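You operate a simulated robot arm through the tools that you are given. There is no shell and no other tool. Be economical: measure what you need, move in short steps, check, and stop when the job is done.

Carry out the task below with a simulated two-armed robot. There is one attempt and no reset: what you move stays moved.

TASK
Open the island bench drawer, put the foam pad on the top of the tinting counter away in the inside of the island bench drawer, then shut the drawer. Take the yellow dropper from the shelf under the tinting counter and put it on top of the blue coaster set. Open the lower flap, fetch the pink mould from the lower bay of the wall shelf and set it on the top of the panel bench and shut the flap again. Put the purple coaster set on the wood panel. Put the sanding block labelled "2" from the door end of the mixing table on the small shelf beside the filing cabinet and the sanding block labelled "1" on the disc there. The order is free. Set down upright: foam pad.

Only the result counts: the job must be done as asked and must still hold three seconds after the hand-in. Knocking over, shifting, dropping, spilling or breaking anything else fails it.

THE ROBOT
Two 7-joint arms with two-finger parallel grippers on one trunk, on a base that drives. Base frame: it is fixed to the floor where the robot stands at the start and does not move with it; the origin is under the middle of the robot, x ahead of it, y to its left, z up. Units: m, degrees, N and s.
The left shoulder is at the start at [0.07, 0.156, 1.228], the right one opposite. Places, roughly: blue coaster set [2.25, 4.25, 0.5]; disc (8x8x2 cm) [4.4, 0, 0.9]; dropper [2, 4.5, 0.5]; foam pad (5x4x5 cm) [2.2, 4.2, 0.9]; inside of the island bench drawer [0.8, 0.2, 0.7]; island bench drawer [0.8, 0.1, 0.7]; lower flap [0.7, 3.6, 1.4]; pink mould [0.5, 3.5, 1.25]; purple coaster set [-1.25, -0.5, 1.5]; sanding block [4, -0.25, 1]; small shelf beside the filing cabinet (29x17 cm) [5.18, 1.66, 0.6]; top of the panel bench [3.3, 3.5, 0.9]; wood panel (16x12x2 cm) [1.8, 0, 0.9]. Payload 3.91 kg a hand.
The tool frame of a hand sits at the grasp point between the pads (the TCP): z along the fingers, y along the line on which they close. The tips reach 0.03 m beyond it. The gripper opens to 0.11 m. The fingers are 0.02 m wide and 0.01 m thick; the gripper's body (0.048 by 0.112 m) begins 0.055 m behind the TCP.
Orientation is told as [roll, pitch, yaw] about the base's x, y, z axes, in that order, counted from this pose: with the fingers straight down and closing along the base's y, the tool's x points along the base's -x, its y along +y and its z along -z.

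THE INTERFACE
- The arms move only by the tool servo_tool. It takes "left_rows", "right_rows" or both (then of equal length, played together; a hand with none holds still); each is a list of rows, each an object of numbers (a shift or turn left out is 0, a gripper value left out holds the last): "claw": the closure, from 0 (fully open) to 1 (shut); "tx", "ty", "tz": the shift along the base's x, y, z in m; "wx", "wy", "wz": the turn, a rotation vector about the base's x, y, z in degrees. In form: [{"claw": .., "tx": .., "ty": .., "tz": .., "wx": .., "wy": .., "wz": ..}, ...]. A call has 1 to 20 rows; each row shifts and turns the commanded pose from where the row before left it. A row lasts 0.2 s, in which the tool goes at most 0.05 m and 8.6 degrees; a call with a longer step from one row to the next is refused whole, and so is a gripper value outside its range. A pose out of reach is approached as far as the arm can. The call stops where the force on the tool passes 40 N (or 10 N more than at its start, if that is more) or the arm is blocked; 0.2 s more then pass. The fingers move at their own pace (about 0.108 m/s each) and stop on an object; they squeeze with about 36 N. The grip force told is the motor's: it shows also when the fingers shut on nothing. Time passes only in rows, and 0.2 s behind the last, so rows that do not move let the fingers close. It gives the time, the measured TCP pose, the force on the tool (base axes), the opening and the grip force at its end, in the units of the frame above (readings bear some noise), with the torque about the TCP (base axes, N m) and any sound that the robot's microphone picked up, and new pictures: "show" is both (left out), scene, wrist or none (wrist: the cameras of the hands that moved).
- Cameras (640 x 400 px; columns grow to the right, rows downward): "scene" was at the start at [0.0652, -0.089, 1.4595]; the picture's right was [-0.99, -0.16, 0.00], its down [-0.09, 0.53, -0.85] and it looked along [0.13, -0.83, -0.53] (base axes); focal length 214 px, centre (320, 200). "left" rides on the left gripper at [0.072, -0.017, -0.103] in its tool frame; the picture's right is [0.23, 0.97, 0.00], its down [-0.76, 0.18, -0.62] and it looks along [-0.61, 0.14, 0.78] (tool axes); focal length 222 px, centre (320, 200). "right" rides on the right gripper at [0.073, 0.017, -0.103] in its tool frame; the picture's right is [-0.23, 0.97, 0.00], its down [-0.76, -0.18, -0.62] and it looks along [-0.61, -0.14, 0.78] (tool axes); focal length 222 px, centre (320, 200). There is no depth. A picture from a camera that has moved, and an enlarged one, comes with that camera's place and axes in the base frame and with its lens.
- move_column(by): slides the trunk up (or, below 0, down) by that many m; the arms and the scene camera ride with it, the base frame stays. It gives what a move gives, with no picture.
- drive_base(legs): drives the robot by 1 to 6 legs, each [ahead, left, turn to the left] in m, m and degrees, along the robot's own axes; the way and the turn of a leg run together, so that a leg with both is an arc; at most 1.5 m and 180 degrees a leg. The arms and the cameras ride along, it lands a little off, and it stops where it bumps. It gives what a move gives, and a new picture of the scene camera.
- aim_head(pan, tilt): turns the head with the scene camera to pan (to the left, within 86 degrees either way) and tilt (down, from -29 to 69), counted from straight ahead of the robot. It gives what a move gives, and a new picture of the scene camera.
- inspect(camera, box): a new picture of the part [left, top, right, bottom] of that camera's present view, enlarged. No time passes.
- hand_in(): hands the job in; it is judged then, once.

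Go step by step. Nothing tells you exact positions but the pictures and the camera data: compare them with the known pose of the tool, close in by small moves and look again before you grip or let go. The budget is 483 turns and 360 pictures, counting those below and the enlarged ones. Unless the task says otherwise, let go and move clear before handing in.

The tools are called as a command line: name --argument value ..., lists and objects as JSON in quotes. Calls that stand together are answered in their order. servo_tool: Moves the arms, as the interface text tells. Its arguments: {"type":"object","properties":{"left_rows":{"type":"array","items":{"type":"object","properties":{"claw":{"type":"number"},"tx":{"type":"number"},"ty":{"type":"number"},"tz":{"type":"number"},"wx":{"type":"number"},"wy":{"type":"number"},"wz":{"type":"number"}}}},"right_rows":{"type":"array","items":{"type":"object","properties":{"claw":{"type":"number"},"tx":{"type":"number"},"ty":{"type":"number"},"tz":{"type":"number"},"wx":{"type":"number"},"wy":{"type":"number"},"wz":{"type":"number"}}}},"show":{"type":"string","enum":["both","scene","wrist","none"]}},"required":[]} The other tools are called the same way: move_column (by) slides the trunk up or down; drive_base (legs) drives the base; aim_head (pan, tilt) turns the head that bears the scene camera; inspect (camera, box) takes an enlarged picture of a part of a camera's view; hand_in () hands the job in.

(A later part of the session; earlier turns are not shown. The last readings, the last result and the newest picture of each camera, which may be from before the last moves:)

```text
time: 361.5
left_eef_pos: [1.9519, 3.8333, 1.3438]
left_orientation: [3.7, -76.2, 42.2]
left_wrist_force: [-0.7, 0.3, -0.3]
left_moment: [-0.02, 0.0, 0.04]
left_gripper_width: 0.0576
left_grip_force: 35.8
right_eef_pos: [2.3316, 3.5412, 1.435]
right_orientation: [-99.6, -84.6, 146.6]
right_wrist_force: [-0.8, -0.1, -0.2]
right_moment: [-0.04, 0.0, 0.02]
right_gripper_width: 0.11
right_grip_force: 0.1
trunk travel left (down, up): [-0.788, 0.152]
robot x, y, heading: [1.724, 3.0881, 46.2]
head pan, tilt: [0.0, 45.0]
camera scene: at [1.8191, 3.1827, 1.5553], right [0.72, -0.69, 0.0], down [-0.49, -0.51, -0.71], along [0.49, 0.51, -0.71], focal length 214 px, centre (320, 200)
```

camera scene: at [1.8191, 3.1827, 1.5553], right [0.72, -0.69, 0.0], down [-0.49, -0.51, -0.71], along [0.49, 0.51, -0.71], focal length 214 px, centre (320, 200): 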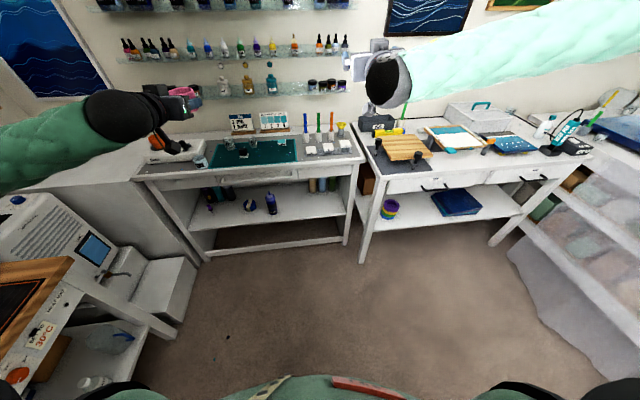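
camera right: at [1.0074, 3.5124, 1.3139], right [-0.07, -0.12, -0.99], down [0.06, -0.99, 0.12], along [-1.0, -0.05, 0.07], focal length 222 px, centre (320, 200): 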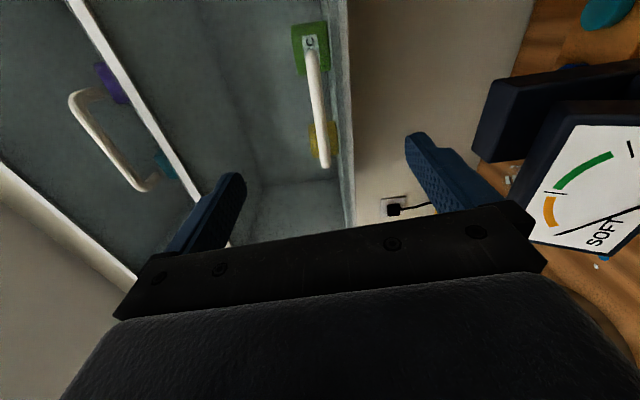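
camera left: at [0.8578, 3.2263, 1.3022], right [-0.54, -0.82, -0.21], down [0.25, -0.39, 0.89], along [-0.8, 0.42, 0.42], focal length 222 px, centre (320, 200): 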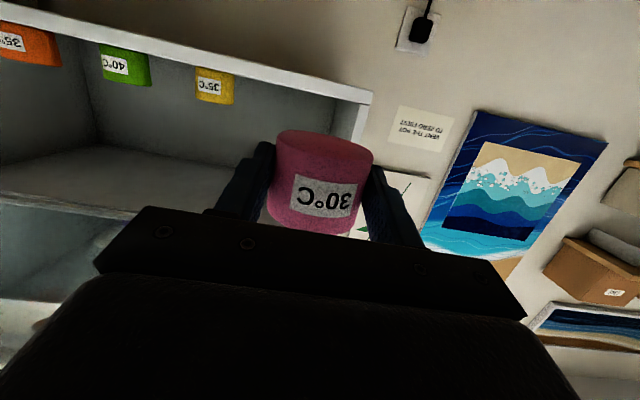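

aim_head --pan -86 --tilt 45

```text
time: 363.1
left_eef_pos: [1.951, 3.8314, 1.3438]
left_orientation: [3.5, -76.3, 42.3]
left_wrist_force: [-0.3, 0.5, -0.2]
left_moment: [-0.01, 0.03, 0.0]
left_gripper_width: 0.0579
left_grip_force: 36.0
right_eef_pos: [2.331, 3.5394, 1.4348]
right_orientation: [-99.9, -84.6, 146.7]
right_wrist_force: [-0.1, 0.2, -1.3]
right_moment: [0.0, 0.0, 0.02]
right_gripper_width: 0.11
right_grip_force: 0.1
trunk travel left (down, up): [-0.788, 0.152]
robot x, y, heading: [1.7262, 3.0866, 46.1]
head pan, tilt: [-85.9, 45.0]
camera scene: at [1.8242, 3.0721, 1.5554], right [-0.64, -0.77, 0.0], down [-0.54, 0.45, -0.71], along [0.54, -0.45, -0.71], focal length 214 px, centre (320, 200)
```

scene: 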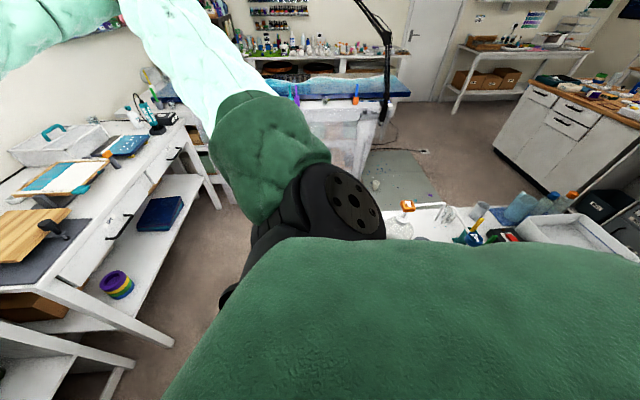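

drive_base --legs '[[0.12, 0.02, 0]]'

aim_head --pan -60 --tilt 55

```text
time: 364.3
left_eef_pos: [2.0175, 3.9304, 1.3444]
left_orientation: [3.6, -76.3, 42.2]
left_wrist_force: [0.3, 0.2, -0.5]
left_moment: [0.0, 0.01, 0.01]
left_gripper_width: 0.0579
left_grip_force: 36.3
right_eef_pos: [2.3984, 3.6375, 1.435]
right_orientation: [-100.0, -84.5, 146.9]
right_wrist_force: [-0.6, 0.9, -0.2]
right_moment: [-0.05, -0.01, 0.0]
right_gripper_width: 0.1103
right_grip_force: 0.1
trunk travel left (down, up): [-0.788, 0.152]
robot x, y, heading: [1.7937, 3.1846, 46.1]
head pan, tilt: [-85.9, 45.0]
camera scene: at [1.8908, 3.1703, 1.5555], right [-0.64, -0.77, 0.0], down [-0.54, 0.45, -0.71], along [0.54, -0.45, -0.71], focal length 214 px, centre (320, 200)
```

scene: 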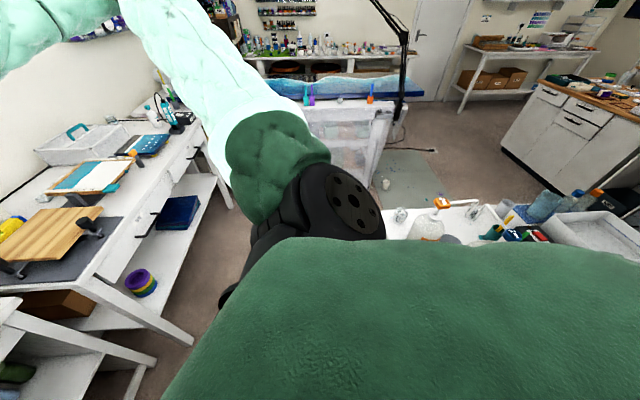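

```text
time: 365.2
left_eef_pos: [2.0179, 3.9301, 1.3446]
left_orientation: [3.4, -76.4, 42.2]
left_wrist_force: [-0.2, -0.6, -0.1]
left_moment: [0.0, 0.03, -0.01]
left_gripper_width: 0.0576
left_grip_force: 35.8
right_eef_pos: [2.3978, 3.638, 1.4361]
right_orientation: [-100.3, -84.5, 147.2]
right_wrist_force: [0.1, 0.7, -0.5]
right_moment: [0.01, -0.01, -0.01]
right_gripper_width: 0.1098
right_grip_force: 0.1
trunk travel left (down, up): [-0.788, 0.152]
robot x, y, heading: [1.7927, 3.1858, 46.3]
head pan, tilt: [-60.0, 55.0]
camera scene: at [1.898, 3.2044, 1.5421], right [-0.24, -0.97, 0.0], down [-0.79, 0.2, -0.57], along [0.56, -0.14, -0.82], focal length 214 px, centre (320, 200)
```

scene: 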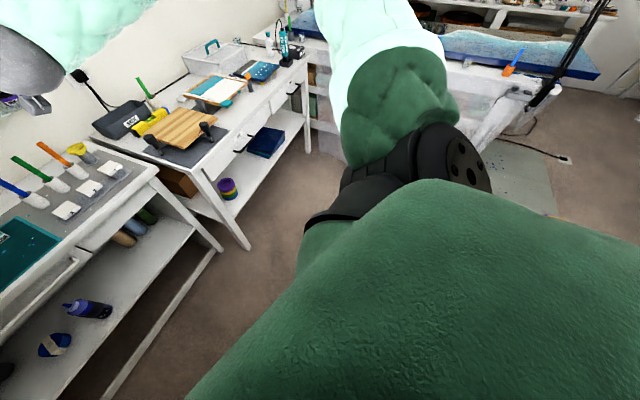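

drive_base --legs '[[0.12, 0.02, 7.7], [0, -0.45, 0], [0, -0.4, 0]]'

aim_head --pan 0 --tilt 45

```text
time: 370.9
left_eef_pos: [2.6638, 3.5569, 1.345]
left_orientation: [3.3, -76.3, 49.5]
left_wrist_force: [0.4, -0.5, -0.8]
left_moment: [-0.04, 0.02, -0.02]
left_gripper_width: 0.0576
left_grip_force: 35.8
right_eef_pos: [3.0796, 3.3132, 1.4354]
right_orientation: [-99.9, -84.6, 154.1]
right_wrist_force: [-0.8, 0.7, 0.0]
right_moment: [0.0, 0.03, 0.03]
right_gripper_width: 0.11
right_grip_force: 0.1
trunk travel left (down, up): [-0.788, 0.152]
robot x, y, heading: [2.5327, 2.7904, 53.5]
head pan, tilt: [-60.0, 55.0]
camera scene: at [2.6372, 2.8222, 1.542], right [-0.12, -0.99, 0.0], down [-0.81, 0.1, -0.57], along [0.57, -0.07, -0.82], focal length 214 px, centre (320, 200)
```

scene: 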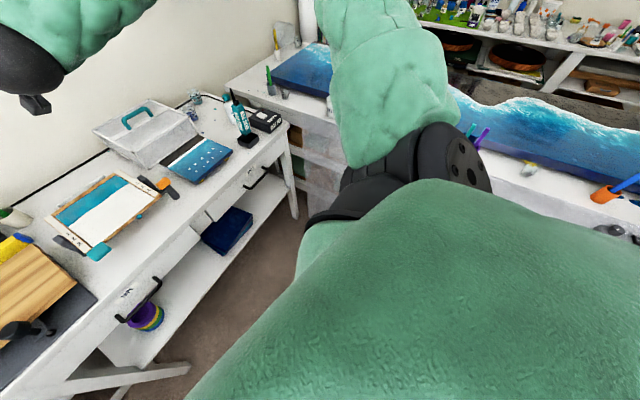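

```text
time: 372.1
left_eef_pos: [2.6661, 3.5563, 1.3446]
left_orientation: [3.6, -76.2, 49.5]
left_wrist_force: [-0.2, 0.3, -1.2]
left_moment: [0.01, 0.01, -0.03]
left_gripper_width: 0.0576
left_grip_force: 36.0
right_eef_pos: [3.0792, 3.3135, 1.434]
right_orientation: [-100.0, -84.5, 154.1]
right_wrist_force: [0.1, 0.4, 0.7]
right_moment: [0.0, 0.0, 0.0]
right_gripper_width: 0.11
right_grip_force: 0.0
trunk travel left (down, up): [-0.788, 0.152]
robot x, y, heading: [2.5356, 2.7893, 53.5]
head pan, tilt: [0.0, 45.0]
camera scene: at [2.6148, 2.8954, 1.5554], right [0.8, -0.6, 0.0], down [-0.42, -0.57, -0.71], along [0.42, 0.57, -0.71], focal length 214 px, centre (320, 200)
```

scene: 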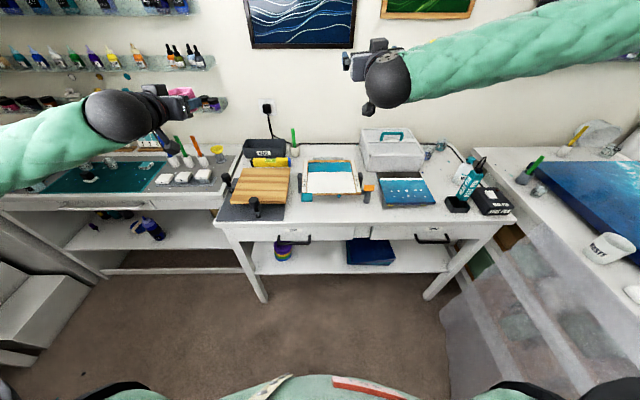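

inspect --camera "scene" --box '[200, 130, 520, 260]'

```text
2.00 times, centred on (360, 195) of scene
camera zoom: at [2.6148, 2.8954, 1.5554], right [0.8, -0.6, 0.0], down [-0.42, -0.57, -0.71], along [0.42, 0.57, -0.71], focal length 429 px, centre (240, 210)
```

zoom: 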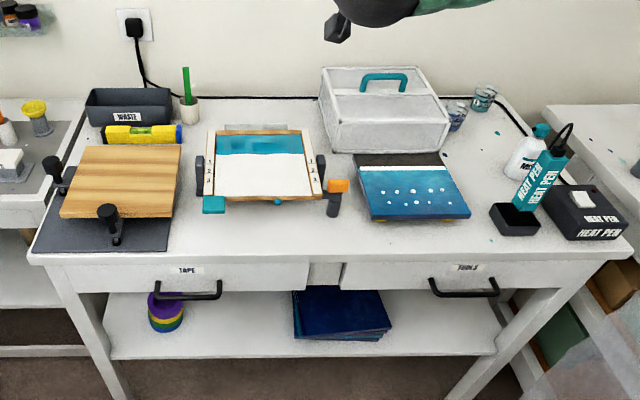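

drive_base --legs '[[-0.07, -0.12, 0.5]]'

servo_tool --right_rows '[{"tz": 0.045, "tx": 0.01, "ty": -0.015}, {"tz": 0.045, "tx": 0.01, "ty": -0.015}, {"tz": 0.045, "tx": 0.01, "ty": -0.015}, {"tz": 0.045, "tx": 0.01, "ty": -0.015}, {"tz": 0.045}, {"tz": 0.045}]' --show "none"

move_column --by -0.25

servo_tool --left_rows '[{"tx": 0.025, "ty": -0.018}, {"tx": 0.025, "ty": -0.018}, {"tx": 0.025, "ty": -0.018}, {"tx": 0.025, "ty": -0.018}, {"tx": 0.025, "ty": -0.018}, {}]'

```text
time: 373.5
left_eef_pos: [2.7129, 3.4291, 1.3433]
left_orientation: [3.4, -76.2, 50.3]
left_wrist_force: [-0.7, 0.1, -0.2]
left_moment: [0.0, 0.04, -0.02]
left_gripper_width: 0.0576
left_grip_force: 35.7
right_eef_pos: [3.1284, 3.1908, 1.4341]
right_orientation: [-99.5, -84.5, 154.2]
right_wrist_force: [1.3, 0.4, 0.3]
right_moment: [-0.01, -0.01, -0.03]
right_gripper_width: 0.1099
right_grip_force: 0.1
trunk travel left (down, up): [-0.788, 0.152]
robot x, y, heading: [2.5892, 2.6571, 53.7]
head pan, tilt: [0.0, 45.0]
camera scene: at [2.6682, 2.7687, 1.5553], right [0.81, -0.59, 0.0], down [-0.42, -0.57, -0.71], along [0.42, 0.57, -0.71], focal length 214 px, centre (320, 200)
```

scene: 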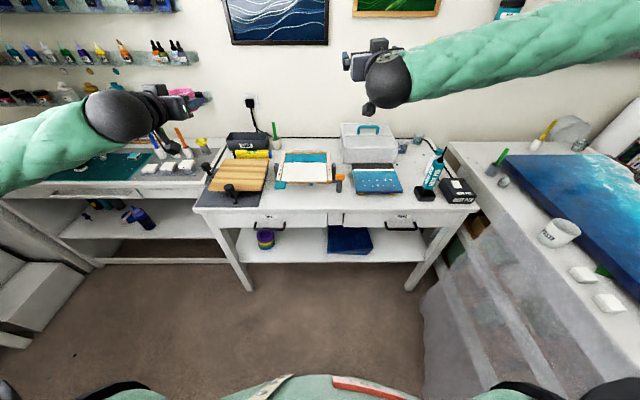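

```text
time: 374.9
left_eef_pos: [2.7105, 3.4288, 1.3452]
left_orientation: [3.4, -76.3, 50.3]
left_wrist_force: [-0.2, -0.3, -1.0]
left_moment: [-0.02, -0.02, -0.01]
left_gripper_width: 0.0572
left_grip_force: 36.1
right_eef_pos: [3.1682, 3.1278, 1.7061]
right_orientation: [-100.1, -84.4, 154.8]
right_wrist_force: [-0.2, -0.5, -0.1]
right_moment: [-0.01, 0.02, -0.02]
right_gripper_width: 0.11
right_grip_force: 0.1
trunk travel left (down, up): [-0.788, 0.152]
robot x, y, heading: [2.593, 2.6603, 54.0]
head pan, tilt: [0.0, 45.0]
```

```text
time: 377.5
left_eef_pos: [2.7125, 3.4287, 1.0941]
left_orientation: [3.5, -76.3, 50.0]
left_wrist_force: [0.3, -0.5, -1.3]
left_moment: [-0.03, -0.02, 0.0]
left_gripper_width: 0.0575
left_grip_force: 35.9
right_eef_pos: [3.1701, 3.1298, 1.4547]
right_orientation: [-100.0, -84.6, 154.7]
right_wrist_force: [-0.6, 0.0, -0.6]
right_moment: [0.01, -0.02, 0.0]
right_gripper_width: 0.1098
right_grip_force: 0.0
trunk travel left (down, up): [-0.538, 0.402]
robot x, y, heading: [2.5866, 2.6637, 53.9]
head pan, tilt: [0.0, 45.0]
```

```text
time: 378.9
left_eef_pos: [2.8385, 3.3396, 1.0957]
left_orientation: [3.3, -76.3, 50.1]
left_wrist_force: [-0.5, 1.0, -1.2]
left_moment: [-0.04, -0.01, 0.02]
left_gripper_width: 0.0575
left_grip_force: 35.8
right_eef_pos: [3.1681, 3.1286, 1.4552]
right_orientation: [-100.2, -84.5, 154.8]
right_wrist_force: [-0.3, 0.6, 0.4]
right_moment: [0.0, 0.0, -0.02]
right_gripper_width: 0.11
right_grip_force: 0.2
trunk travel left (down, up): [-0.538, 0.402]
robot x, y, heading: [2.5885, 2.661, 53.8]
head pan, tilt: [0.0, 45.0]
camera scene: at [2.6677, 2.7672, 1.3055], right [0.81, -0.59, 0.0], down [-0.42, -0.57, -0.71], along [0.42, 0.57, -0.71], focal length 214 px, centre (320, 200)
camera left: at [2.7821, 3.236, 1.0499], right [-0.82, 0.54, -0.21], down [-0.39, -0.24, 0.89], along [0.43, 0.81, 0.41], focal length 222 px, centre (320, 200)
```

scene: 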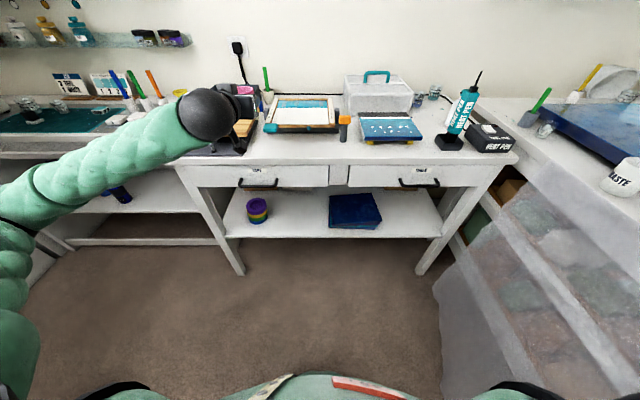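
left: 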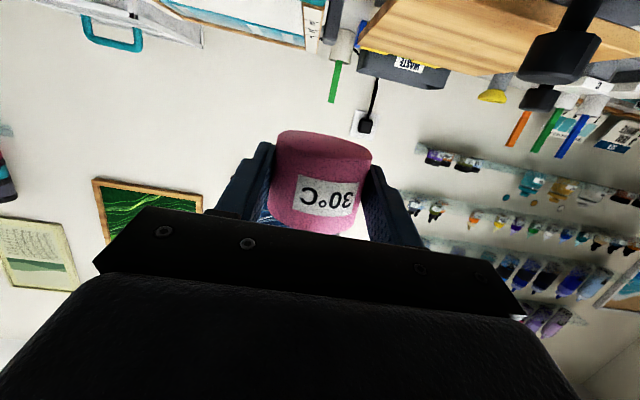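

servo_tool --left_rows '[{"tx": 0.0194, "ty": 0.005, "tz": -0.01}, {"tx": 0.0194, "ty": 0.005, "tz": -0.015}, {"tx": 0.0194, "ty": 0.005, "tz": -0.025}, {"tx": 0.0194, "ty": 0.005, "tz": -0.03}, {"tx": 0.0194, "ty": 0.005, "tz": -0.03}, {"tx": 0.0194, "ty": 0.005, "tz": -0.03}, {}]'

```text
time: 379.8
left_eef_pos: [2.9421, 3.2887, 0.9301]
left_orientation: [-31.4, -61.7, 79.5]
left_wrist_force: [-1.1, -3.8, 14.8]
left_moment: [0.41, -0.03, 0.04]
left_gripper_width: 0.0574
left_grip_force: 35.7
right_eef_pos: [3.1744, 3.1246, 1.4526]
right_orientation: [-99.8, -84.8, 154.2]
right_wrist_force: [-0.3, -0.3, 0.5]
right_moment: [0.0, -0.04, 0.04]
right_gripper_width: 0.1098
right_grip_force: 0.1
trunk travel left (down, up): [-0.538, 0.402]
robot x, y, heading: [2.5932, 2.6607, 53.7]
head pan, tilt: [0.0, 45.0]
stopped in row 4 (left hand): the force on the tool passed its limit at 246 N (the readings are from after the stop); the commanded pose is now the measured one
camera scene: at [2.6703, 2.7648, 1.3055], right [0.81, -0.59, 0.0], down [-0.42, -0.57, -0.71], along [0.42, 0.57, -0.71], focal length 214 px, centre (320, 200)
camera left: at [2.8813, 3.1794, 0.9131], right [-0.76, 0.48, -0.44], down [-0.47, 0.06, 0.88], along [0.45, 0.87, 0.18], focal length 222 px, centre (320, 200)
```

scene: 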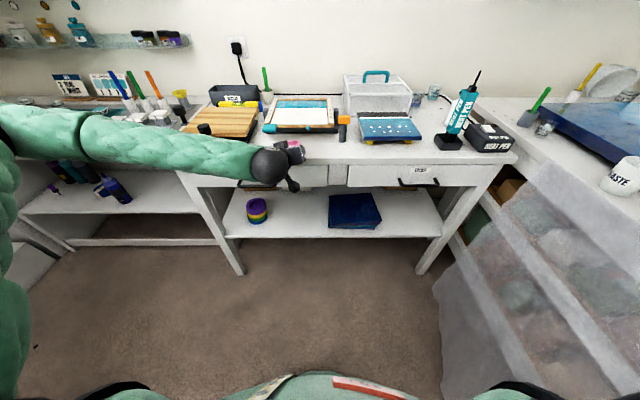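
left: 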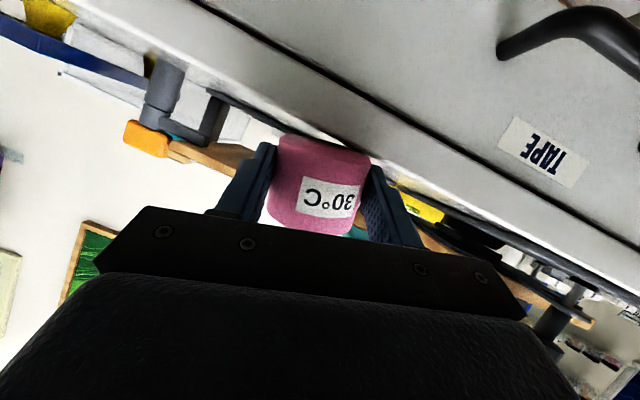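

inspect --camera "scene" --box '[150, 60, 470, 220]'

```text
2.00 times, centred on (310, 140) of scene
camera zoom: at [2.6703, 2.7648, 1.3055], right [0.81, -0.59, 0.0], down [-0.42, -0.57, -0.71], along [0.42, 0.57, -0.71], focal length 429 px, centre (340, 320)
```

zoom: 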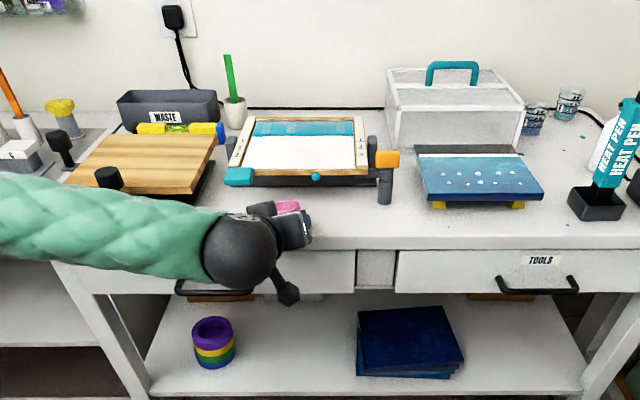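

move_column --by 0.15

servo_tool --left_rows '[{"tx": -0.01, "ty": -0.012, "tz": 0.01}, {"tx": -0.01, "ty": -0.012, "tz": 0.01}, {}]'

```text
time: 381.5
left_eef_pos: [2.9408, 3.291, 1.0785]
left_orientation: [-31.3, -61.6, 79.4]
left_wrist_force: [-0.2, -0.7, 0.1]
left_moment: [-0.08, -0.01, 0.04]
left_gripper_width: 0.0569
left_grip_force: 36.1
right_eef_pos: [3.1698, 3.1291, 1.6041]
right_orientation: [-99.2, -84.5, 153.8]
right_wrist_force: [0.1, 0.0, 0.6]
right_moment: [-0.04, 0.01, 0.03]
right_gripper_width: 0.1097
right_grip_force: 0.0
trunk travel left (down, up): [-0.688, 0.252]
robot x, y, heading: [2.5906, 2.6618, 53.7]
head pan, tilt: [0.0, 45.0]
```

```text
time: 382.3
left_eef_pos: [2.9204, 3.267, 1.0981]
left_orientation: [-31.4, -61.5, 79.5]
left_wrist_force: [0.5, 0.0, -0.4]
left_moment: [0.0, -0.04, 0.0]
left_gripper_width: 0.0564
left_grip_force: 36.1
right_eef_pos: [3.1715, 3.1291, 1.6034]
right_orientation: [-99.3, -84.6, 154.1]
right_wrist_force: [-0.7, 0.2, -0.9]
right_moment: [0.0, 0.02, 0.03]
right_gripper_width: 0.1098
right_grip_force: 0.1
trunk travel left (down, up): [-0.688, 0.252]
robot x, y, heading: [2.5865, 2.6639, 53.9]
head pan, tilt: [0.0, 45.0]
camera scene: at [2.6696, 2.7672, 1.4554], right [0.81, -0.59, 0.0], down [-0.42, -0.57, -0.71], along [0.42, 0.57, -0.71], focal length 214 px, centre (320, 200)
camera left: at [2.8603, 3.1569, 1.0814], right [-0.76, 0.48, -0.44], down [-0.47, 0.06, 0.88], along [0.45, 0.87, 0.18], focal length 222 px, centre (320, 200)
```

scene: 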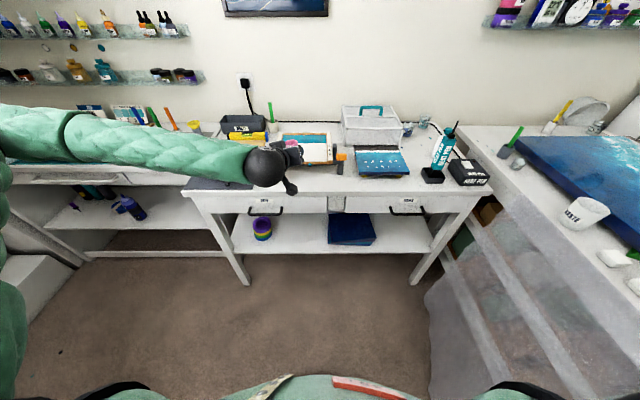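
left: 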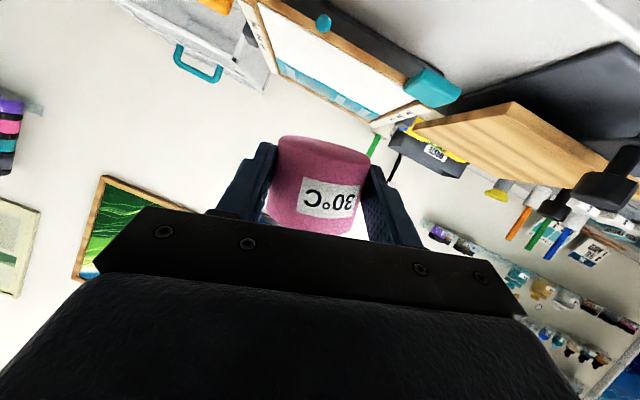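

drive_base --legs '[[-0.08, -0.07, 0]]'

servo_tool --left_rows '[{"wx": 5.1, "wy": 5.07}, {"wx": 5.1, "wy": 5.07}, {"wx": 3.5, "wy": -3.55}, {"wx": 3.5, "wy": -3.55}, {"wz": 4}, {}]'

```text
time: 383.5
left_eef_pos: [2.9296, 3.1596, 1.0998]
left_orientation: [-31.3, -61.5, 79.6]
left_wrist_force: [0.5, -0.2, -0.7]
left_moment: [-0.01, 0.0, 0.01]
left_gripper_width: 0.0566
left_grip_force: 35.6
right_eef_pos: [3.1803, 3.0222, 1.6034]
right_orientation: [-99.8, -84.7, 154.5]
right_wrist_force: [0.0, 0.5, -0.2]
right_moment: [-0.01, 0.03, 0.02]
right_gripper_width: 0.1099
right_grip_force: 0.0
trunk travel left (down, up): [-0.688, 0.252]
robot x, y, heading: [2.6012, 2.5552, 53.9]
head pan, tilt: [0.0, 45.0]
camera scene: at [2.6782, 2.6606, 1.4555], right [0.81, -0.59, 0.0], down [-0.42, -0.57, -0.71], along [0.42, 0.57, -0.71], focal length 214 px, centre (320, 200)
```

scene: 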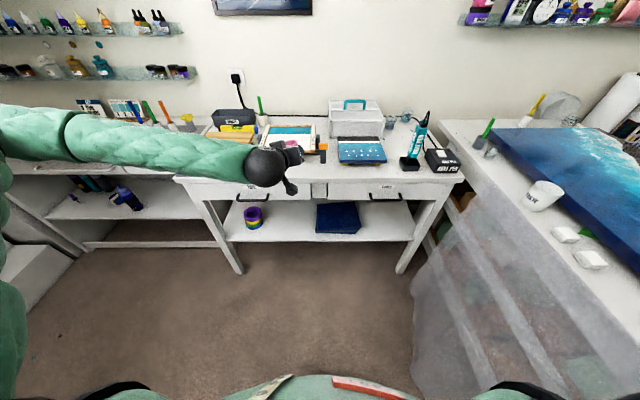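

```text
time: 384.9
left_eef_pos: [2.9392, 3.1549, 1.1062]
left_orientation: [-5.5, -76.5, 60.5]
left_wrist_force: [-0.9, -0.1, -1.3]
left_moment: [-0.01, -0.03, -0.02]
left_gripper_width: 0.0569
left_grip_force: 35.2
left hand out of reach, approached as far as the arm can: row 4
right_eef_pos: [3.1788, 3.0281, 1.6026]
right_orientation: [-97.6, -84.5, 152.2]
right_wrist_force: [-0.6, 0.5, 0.9]
right_moment: [0.05, -0.02, -0.04]
right_gripper_width: 0.1101
right_grip_force: 0.0
trunk travel left (down, up): [-0.688, 0.252]
robot x, y, heading: [2.5965, 2.5573, 53.8]
head pan, tilt: [0.0, 45.0]
camera scene: at [2.6776, 2.6656, 1.455], right [0.81, -0.59, 0.0], down [-0.42, -0.57, -0.71], along [0.42, 0.57, -0.71], focal length 214 px, centre (320, 200)
camera left: at [2.8869, 3.049, 1.061], right [-0.82, 0.51, -0.24], down [-0.41, -0.24, 0.88], along [0.39, 0.83, 0.41], focal length 222 px, centre (320, 200)
```

scene: 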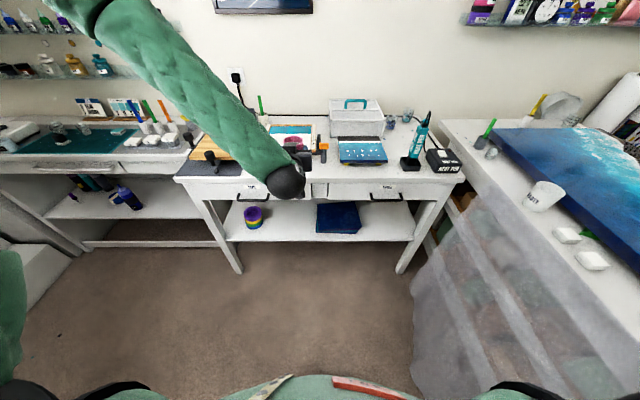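
left: 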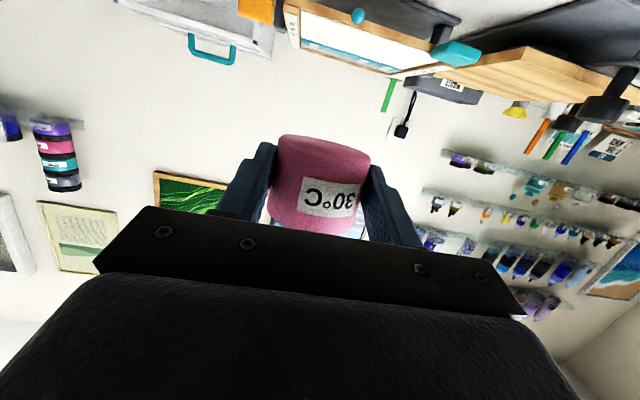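

servo_tool --left_rows '[{"tx": 0.0145, "ty": 0.0378}, {"tx": 0.0145, "ty": 0.0378}, {"tx": 0.0145, "ty": 0.0378}, {"tx": 0.0145, "ty": 0.0378}, {"tx": 0.0145, "ty": 0.0378}, {}]'

```text
time: 386.3
left_eef_pos: [3.0213, 3.3313, 1.1202]
left_orientation: [-4.6, -76.2, 60.0]
left_wrist_force: [0.3, 0.2, -1.0]
left_moment: [0.0, 0.0, 0.04]
left_gripper_width: 0.0567
left_grip_force: 36.4
left hand out of reach, approached as far as the arm can: row 4, 5
right_eef_pos: [3.1802, 3.0234, 1.6043]
right_orientation: [-99.5, -84.6, 154.3]
right_wrist_force: [-0.7, 1.5, 0.5]
right_moment: [0.01, -0.01, 0.03]
right_gripper_width: 0.1098
right_grip_force: 0.1
trunk travel left (down, up): [-0.688, 0.252]
robot x, y, heading: [2.5983, 2.556, 53.5]
head pan, tilt: [0.0, 45.0]
camera scene: at [2.6775, 2.6612, 1.4555], right [0.81, -0.59, 0.0], down [-0.42, -0.57, -0.71], along [0.42, 0.57, -0.71], focal length 214 px, centre (320, 200)
camera left: at [2.9693, 3.2262, 1.0744], right [-0.83, 0.51, -0.24], down [-0.4, -0.24, 0.88], along [0.39, 0.83, 0.4], focal length 222 px, centre (320, 200)
```

scene: 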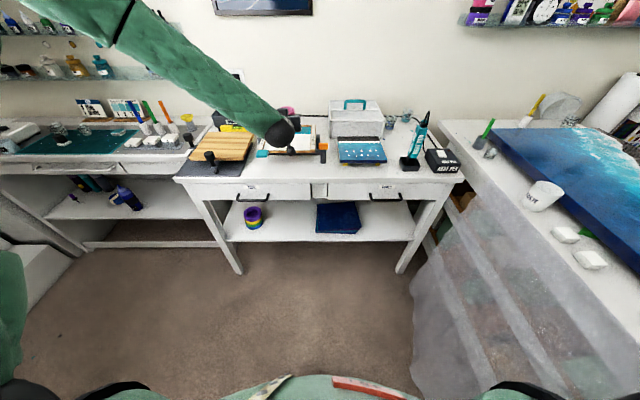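
left: 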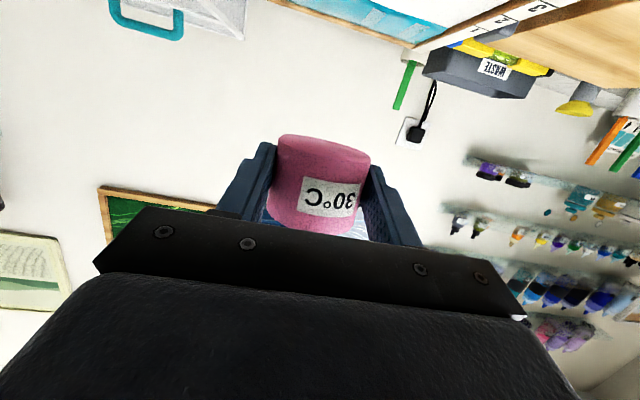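

move_column --by -0.17

servo_tool --left_rows '[{}]'

inspect --camera "scene" --box '[180, 30, 420, 190]'

```text
time: 387.7
left_eef_pos: [3.0229, 3.3349, 0.9933]
left_orientation: [-5.1, -77.3, 60.6]
left_wrist_force: [-3.0, -3.7, 13.0]
left_moment: [0.3, 0.24, 0.19]
left_gripper_width: 0.0565
left_grip_force: 35.9
right_eef_pos: [3.1799, 3.0227, 1.4658]
right_orientation: [-99.2, -84.5, 153.8]
right_wrist_force: [0.0, 0.4, -0.7]
right_moment: [0.02, -0.04, 0.01]
right_gripper_width: 0.1098
right_grip_force: 0.1
trunk travel left (down, up): [-0.55, 0.39]
robot x, y, heading: [2.5976, 2.558, 54.1]
head pan, tilt: [0.0, 45.0]
stopped: the force on the tool passed its limit at 60 N (the readings are from after the stop); the commanded pose is now the measured one
```

```text
time: 388.1
left_eef_pos: [3.0228, 3.3325, 0.9923]
left_orientation: [-5.1, -77.2, 60.6]
left_wrist_force: [3.8, 1.4, 16.1]
left_moment: [0.68, 0.16, -0.1]
left_gripper_width: 0.0566
left_grip_force: 35.9
right_eef_pos: [3.1798, 3.0226, 1.4661]
right_orientation: [-99.6, -84.6, 154.2]
right_wrist_force: [0.3, 0.7, 0.2]
right_moment: [0.0, 0.01, -0.03]
right_gripper_width: 0.1096
right_grip_force: 0.0
trunk travel left (down, up): [-0.55, 0.39]
robot x, y, heading: [2.602, 2.5515, 53.8]
head pan, tilt: [0.0, 45.0]
camera scene: at [2.6777, 2.6606, 1.318], right [0.81, -0.59, 0.0], down [-0.42, -0.57, -0.71], along [0.42, 0.57, -0.71], focal length 214 px, centre (320, 200)
camera left: at [2.9722, 3.2285, 0.9449], right [-0.83, 0.51, -0.24], down [-0.41, -0.25, 0.88], along [0.38, 0.82, 0.42], focal length 222 px, centre (320, 200)
```

scene: 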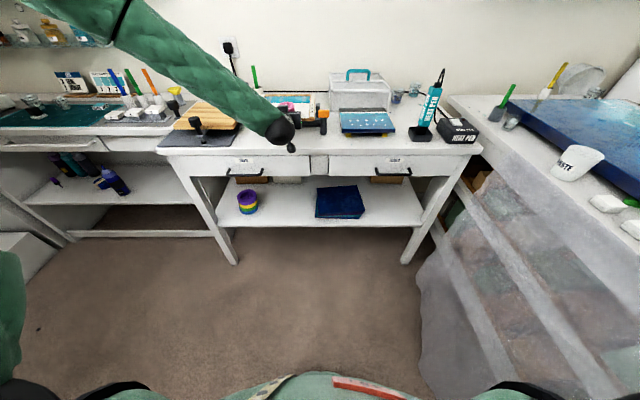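
left: 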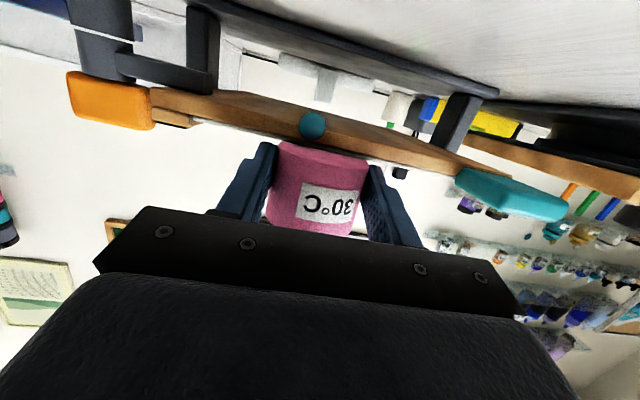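

```text
2.50 times, centred on (300, 110) of scene
camera zoom: at [2.6777, 2.6606, 1.318], right [0.81, -0.59, 0.0], down [-0.42, -0.57, -0.71], along [0.42, 0.57, -0.71], focal length 536 px, centre (370, 425)
```

zoom: 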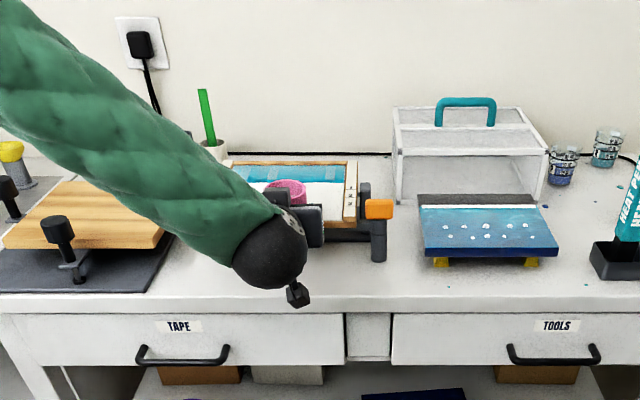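

move_column --by 0.1

drive_base --legs '[[0, -0.165, 0]]'

inspect --camera "scene" --box '[140, 60, 460, 230]'

```text
time: 389.4
left_eef_pos: [3.0236, 3.3349, 1.0886]
left_orientation: [-5.0, -77.0, 60.6]
left_wrist_force: [0.3, 0.7, -0.7]
left_moment: [-0.04, -0.01, 0.02]
left_gripper_width: 0.0566
left_grip_force: 35.7
right_eef_pos: [3.1802, 3.0235, 1.566]
right_orientation: [-98.7, -84.5, 153.3]
right_wrist_force: [-0.6, -0.3, 0.0]
right_moment: [0.02, 0.01, -0.04]
right_gripper_width: 0.1098
right_grip_force: 0.1
trunk travel left (down, up): [-0.65, 0.29]
robot x, y, heading: [2.5963, 2.5541, 53.8]
head pan, tilt: [0.0, 45.0]
```

```text
time: 390.9
left_eef_pos: [3.1617, 3.2338, 1.0899]
left_orientation: [-5.1, -77.0, 60.2]
left_wrist_force: [0.5, 0.4, -1.6]
left_moment: [-0.02, 0.02, 0.03]
left_gripper_width: 0.0565
left_grip_force: 36.1
right_eef_pos: [3.3173, 2.9225, 1.5657]
right_orientation: [-99.0, -84.5, 153.2]
right_wrist_force: [0.0, 0.2, -0.1]
right_moment: [0.01, -0.02, 0.04]
right_gripper_width: 0.1102
right_grip_force: 0.0
trunk travel left (down, up): [-0.65, 0.29]
robot x, y, heading: [2.736, 2.4562, 53.4]
head pan, tilt: [0.0, 45.0]
camera scene: at [2.814, 2.5618, 1.4177], right [0.8, -0.59, 0.0], down [-0.42, -0.57, -0.71], along [0.42, 0.57, -0.71], focal length 214 px, centre (320, 200)
```

scene: 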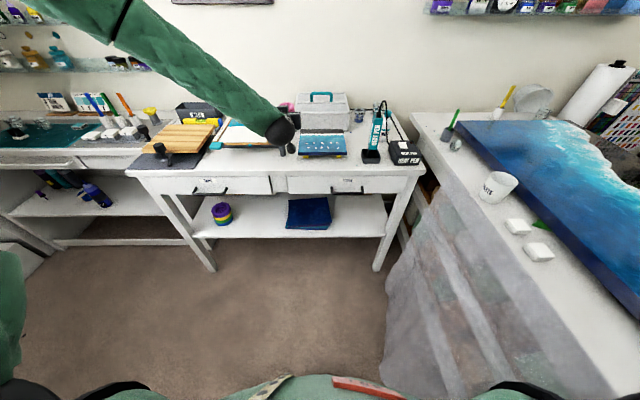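

```text
2.00 times, centred on (300, 145) of scene
camera zoom: at [2.814, 2.5618, 1.4177], right [0.8, -0.59, 0.0], down [-0.42, -0.57, -0.71], along [0.42, 0.57, -0.71], focal length 429 px, centre (360, 310)
```

zoom: 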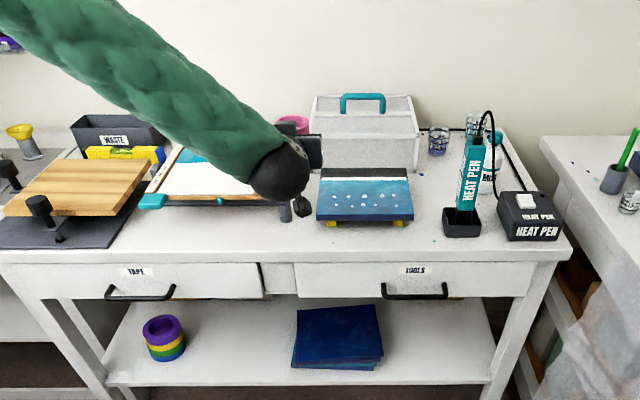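

servo_tool --left_rows '[{"tx": -0.0157, "ty": -0.002}, {}]' --show "none"

move_column --by -0.14

servo_tool --left_rows '[{}]' --show "wrist"

inspect --camera "scene" --box '[180, 40, 400, 180]'

```text
time: 391.5
left_eef_pos: [3.1471, 3.2291, 1.0912]
left_orientation: [-4.0, -76.7, 59.8]
left_wrist_force: [0.2, -0.8, -0.2]
left_moment: [0.01, 0.0, 0.02]
left_gripper_width: 0.0566
left_grip_force: 35.8
right_eef_pos: [3.3191, 2.9208, 1.566]
right_orientation: [-98.7, -84.7, 153.1]
right_wrist_force: [-0.5, 0.4, 0.3]
right_moment: [0.03, 0.02, 0.02]
right_gripper_width: 0.1097
right_grip_force: 0.0
trunk travel left (down, up): [-0.65, 0.29]
robot x, y, heading: [2.7381, 2.459, 53.7]
head pan, tilt: [0.0, 45.0]
```

```text
time: 393.2
left_eef_pos: [3.1459, 3.2299, 0.9516]
left_orientation: [-4.4, -76.6, 60.2]
left_wrist_force: [0.4, -0.2, -0.3]
left_moment: [0.0, 0.0, 0.0]
left_gripper_width: 0.0562
left_grip_force: 35.6
right_eef_pos: [3.3186, 2.9219, 1.4258]
right_orientation: [-99.1, -84.6, 153.4]
right_wrist_force: [-0.2, -0.3, 0.0]
right_moment: [-0.01, -0.01, 0.02]
right_gripper_width: 0.1101
right_grip_force: 0.1
trunk travel left (down, up): [-0.51, 0.43]
robot x, y, heading: [2.74, 2.4585, 53.4]
head pan, tilt: [0.0, 45.0]
```

```text
time: 393.6
left_eef_pos: [3.1468, 3.2293, 0.9516]
left_orientation: [-4.4, -76.7, 60.0]
left_wrist_force: [0.4, -0.1, -0.6]
left_moment: [-0.01, 0.01, -0.01]
left_gripper_width: 0.0565
left_grip_force: 35.8
right_eef_pos: [3.3176, 2.9213, 1.4261]
right_orientation: [-98.8, -84.6, 153.3]
right_wrist_force: [-0.1, 0.1, -1.1]
right_moment: [0.04, -0.01, 0.02]
right_gripper_width: 0.11
right_grip_force: 0.1
trunk travel left (down, up): [-0.51, 0.43]
robot x, y, heading: [2.732, 2.4561, 53.5]
head pan, tilt: [0.0, 45.0]
camera left: at [3.0958, 3.1238, 0.905], right [-0.83, 0.5, -0.24], down [-0.4, -0.25, 0.88], along [0.38, 0.83, 0.41], focal length 222 px, centre (320, 200)
```

left: 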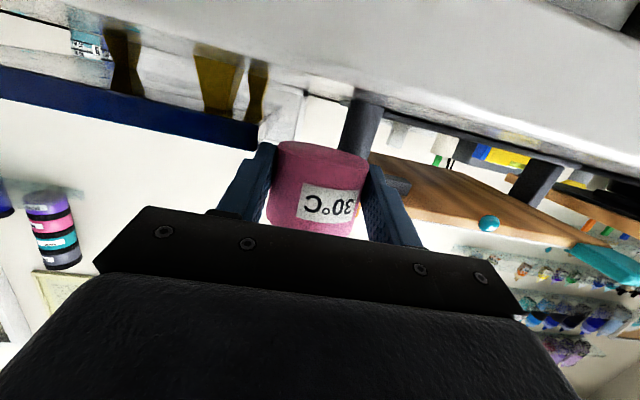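

```text
2.86 times, centred on (290, 110) of scene
camera zoom: at [2.8137, 2.5619, 1.2777], right [0.8, -0.59, 0.0], down [-0.42, -0.57, -0.71], along [0.42, 0.57, -0.71], focal length 613 px, centre (406, 457)
```

zoom: 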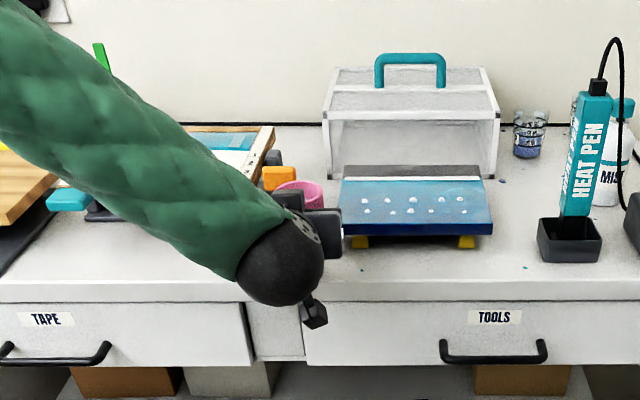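

servo_tool --left_rows '[{"tx": -0.006, "ty": 0.001, "tz": -0.01}, {"tz": -0.01}, {"tz": -0.006}, {}]' --show "wrist"

```text
time: 394.6
left_eef_pos: [3.1417, 3.2298, 0.9419]
left_orientation: [-3.8, -76.1, 59.9]
left_wrist_force: [-0.2, -0.3, -1.1]
left_moment: [0.01, 0.0, 0.02]
left_gripper_width: 0.0564
left_grip_force: 35.7
left hand out of reach, approached as far as the arm can: row 2, 3
right_eef_pos: [3.3183, 2.9208, 1.4271]
right_orientation: [-99.0, -84.5, 153.3]
right_wrist_force: [-0.6, 0.2, 0.3]
right_moment: [-0.01, 0.02, 0.0]
right_gripper_width: 0.11
right_grip_force: 0.1
trunk travel left (down, up): [-0.51, 0.43]
robot x, y, heading: [2.7348, 2.4563, 53.5]
head pan, tilt: [0.0, 45.0]
camera left: at [3.0912, 3.1235, 0.8972], right [-0.84, 0.49, -0.24], down [-0.39, -0.25, 0.89], along [0.38, 0.83, 0.4], focal length 222 px, centre (320, 200)
```

left: 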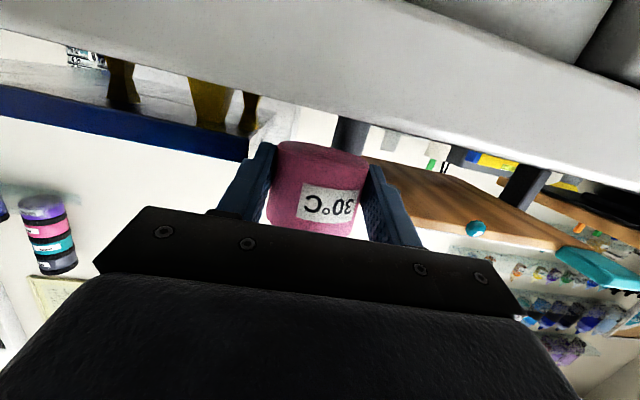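

move_column --by -0.022

servo_tool --left_rows '[{}]' --show "wrist"

```text
time: 395.2
left_eef_pos: [3.1406, 3.2297, 0.9208]
left_orientation: [-3.8, -76.2, 60.0]
left_wrist_force: [-0.1, -0.1, 0.3]
left_moment: [-0.01, 0.02, 0.05]
left_gripper_width: 0.0564
left_grip_force: 36.2
right_eef_pos: [3.3172, 2.92, 1.4042]
right_orientation: [-99.3, -84.5, 153.7]
right_wrist_force: [-0.3, 0.3, -0.2]
right_moment: [-0.01, -0.02, 0.01]
right_gripper_width: 0.1101
right_grip_force: 0.2
trunk travel left (down, up): [-0.488, 0.452]
robot x, y, heading: [2.7347, 2.4565, 53.7]
head pan, tilt: [0.0, 45.0]
```

```text
time: 395.6
left_eef_pos: [3.1413, 3.2303, 0.9208]
left_orientation: [-3.8, -76.1, 59.9]
left_wrist_force: [0.6, 0.6, -1.6]
left_moment: [-0.01, 0.02, -0.01]
left_gripper_width: 0.0565
left_grip_force: 36.3
right_eef_pos: [3.3164, 2.9201, 1.4034]
right_orientation: [-99.1, -84.6, 153.5]
right_wrist_force: [0.1, 0.2, 0.3]
right_moment: [-0.01, 0.01, 0.02]
right_gripper_width: 0.1099
right_grip_force: 0.0
trunk travel left (down, up): [-0.488, 0.452]
robot x, y, heading: [2.736, 2.4544, 53.5]
head pan, tilt: [0.0, 45.0]
camera left: at [3.0911, 3.1234, 0.8753], right [-0.84, 0.49, -0.24], down [-0.39, -0.25, 0.89], along [0.38, 0.83, 0.4], focal length 222 px, centre (320, 200)
```

left: 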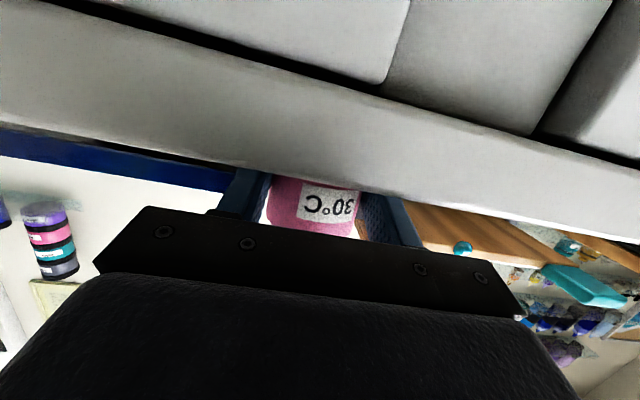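

move_column --by -0.006

move_column --by -0.005

```text
time: 396.2
left_eef_pos: [3.1424, 3.2296, 0.9179]
left_orientation: [-4.0, -76.4, 60.2]
left_wrist_force: [2.7, 4.1, 23.9]
left_moment: [0.01, 0.18, 0.01]
left_gripper_width: 0.0566
left_grip_force: 36.0
right_eef_pos: [3.3158, 2.9192, 1.4004]
right_orientation: [-99.8, -84.6, 154.1]
right_wrist_force: [0.6, 0.5, -0.3]
right_moment: [0.01, 0.02, 0.01]
right_gripper_width: 0.1103
right_grip_force: 0.0
trunk travel left (down, up): [-0.482, 0.458]
robot x, y, heading: [2.736, 2.4579, 53.6]
head pan, tilt: [0.0, 45.0]
```

```text
time: 396.6
left_eef_pos: [3.1441, 3.2318, 0.9175]
left_orientation: [-4.2, -76.8, 60.3]
left_wrist_force: [-1.0, -3.7, 15.5]
left_moment: [-0.08, 0.2, -0.03]
left_gripper_width: 0.0562
left_grip_force: 35.6
right_eef_pos: [3.3173, 2.9206, 1.3936]
right_orientation: [-98.8, -84.6, 153.1]
right_wrist_force: [0.6, 0.4, -0.4]
right_moment: [0.05, 0.0, -0.01]
right_gripper_width: 0.1101
right_grip_force: 0.1
trunk travel left (down, up): [-0.479, 0.461]
robot x, y, heading: [2.7358, 2.4573, 53.5]
head pan, tilt: [0.0, 45.0]
stopped: the force on the tool passed its limit at 43 N (the readings are from after the stop); the commanded pose is now the measured one
```

servo_tool --left_rows '[{"tz": 0.003}, {"claw": 0.25}, {"claw": 0.25}, {"claw": 0.25}, {"tx": -0.008, "ty": -0.0121, "tz": 0.003}, {"tx": -0.0136, "ty": -0.0202, "tz": 0.0056}, {"tx": -0.0136, "ty": -0.0202, "tz": 0.0056}, {"tx": -0.0136, "ty": -0.0202, "tz": 0.0056}, {"tx": -0.0136, "ty": -0.0202, "tz": 0.0056}, {}]'

inspect --camera "scene" --box '[140, 30, 400, 190]'

```text
time: 398.8
left_eef_pos: [3.0811, 3.1368, 0.9438]
left_orientation: [-3.8, -76.6, 60.0]
left_wrist_force: [-0.3, 0.1, -0.3]
left_moment: [0.01, -0.03, 0.0]
left_gripper_width: 0.0825
left_grip_force: 0.0
right_eef_pos: [3.3179, 2.9201, 1.3951]
right_orientation: [-98.8, -84.6, 153.3]
right_wrist_force: [-0.7, -0.8, -0.3]
right_moment: [-0.01, -0.01, 0.02]
right_gripper_width: 0.1101
right_grip_force: 0.1
trunk travel left (down, up): [-0.479, 0.461]
robot x, y, heading: [2.7345, 2.4574, 53.6]
head pan, tilt: [0.0, 45.0]
camera scene: at [2.8141, 2.5617, 1.2463], right [0.8, -0.59, 0.0], down [-0.42, -0.57, -0.71], along [0.42, 0.57, -0.71], focal length 214 px, centre (320, 200)
camera left: at [3.0303, 3.0313, 0.898], right [-0.84, 0.49, -0.24], down [-0.4, -0.25, 0.88], along [0.38, 0.83, 0.41], focal length 222 px, centre (320, 200)
```

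scene: 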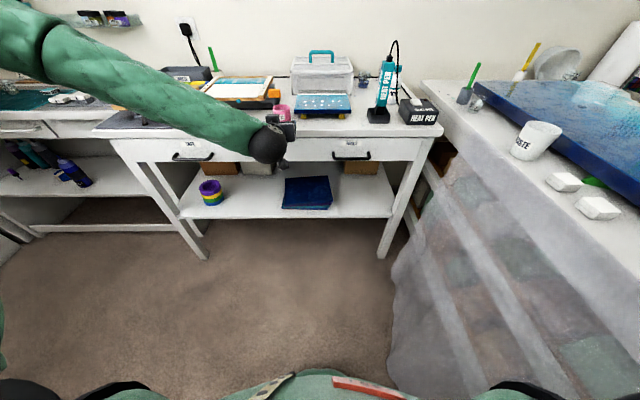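
left: 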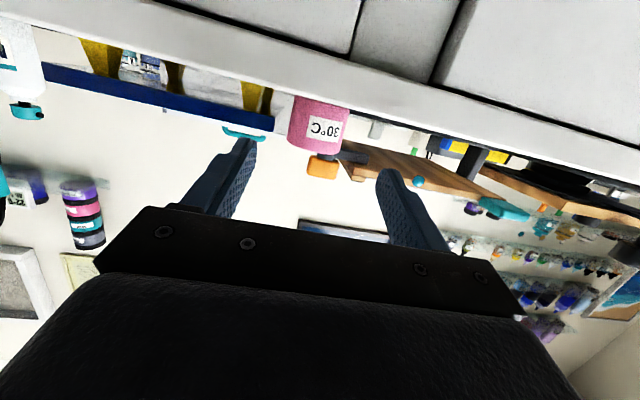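

```text
2.46 times, centred on (270, 110) of scene
camera zoom: at [2.8141, 2.5617, 1.2463], right [0.8, -0.59, 0.0], down [-0.42, -0.57, -0.71], along [0.42, 0.57, -0.71], focal length 528 px, centre (443, 422)
```

zoom: 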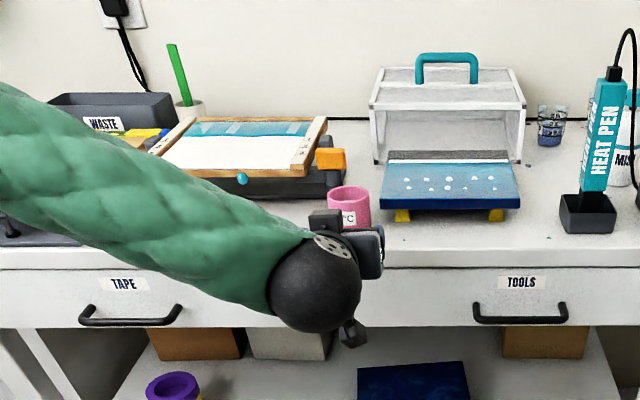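

move_column --by 0.3

servo_tool --left_rows '[{"tx": -0.018, "ty": -0.025, "tz": 0.03, "claw": 0}, {"tx": -0.018, "ty": -0.025, "tz": 0.03}, {"tx": -0.018, "ty": -0.025, "tz": 0.03}, {"tx": -0.018, "ty": -0.025, "tz": 0.03}, {"tx": -0.018, "ty": -0.025, "tz": 0.03}]' --show "scene"

```text
time: 401.8
left_eef_pos: [3.0799, 3.1382, 1.2436]
left_orientation: [-4.0, -76.6, 60.2]
left_wrist_force: [-0.2, 0.5, -0.8]
left_moment: [-0.01, -0.04, 0.02]
left_gripper_width: 0.0824
left_grip_force: 0.1
right_eef_pos: [3.3168, 2.9213, 1.6939]
right_orientation: [-98.9, -84.6, 153.2]
right_wrist_force: [0.7, -0.3, -0.6]
right_moment: [0.0, 0.0, 0.01]
right_gripper_width: 0.1097
right_grip_force: 0.1
trunk travel left (down, up): [-0.779, 0.161]
robot x, y, heading: [2.7307, 2.4552, 53.3]
head pan, tilt: [0.0, 45.0]
```

```text
time: 403.0
left_eef_pos: [3.0003, 3.0208, 1.3954]
left_orientation: [-3.9, -76.6, 60.0]
left_wrist_force: [0.1, 0.8, -0.5]
left_moment: [-0.01, -0.05, 0.03]
left_gripper_width: 0.1101
left_grip_force: 0.1
left hand out of reach, approached as far as the arm can: row 5
right_eef_pos: [3.3181, 2.9199, 1.6942]
right_orientation: [-99.5, -84.7, 153.8]
right_wrist_force: [0.5, -0.7, 0.4]
right_moment: [0.01, -0.01, 0.02]
right_gripper_width: 0.1102
right_grip_force: 0.0
trunk travel left (down, up): [-0.779, 0.161]
robot x, y, heading: [2.7332, 2.4551, 53.4]
head pan, tilt: [0.0, 45.0]
camera scene: at [2.8141, 2.5607, 1.5463], right [0.8, -0.59, 0.0], down [-0.42, -0.57, -0.71], along [0.42, 0.57, -0.71], focal length 214 px, centre (320, 200)
```

scene: 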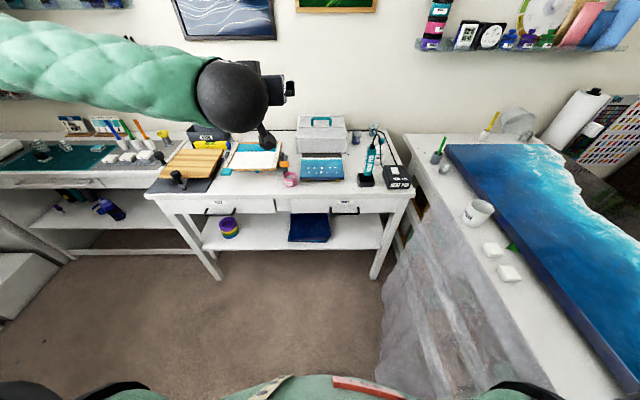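

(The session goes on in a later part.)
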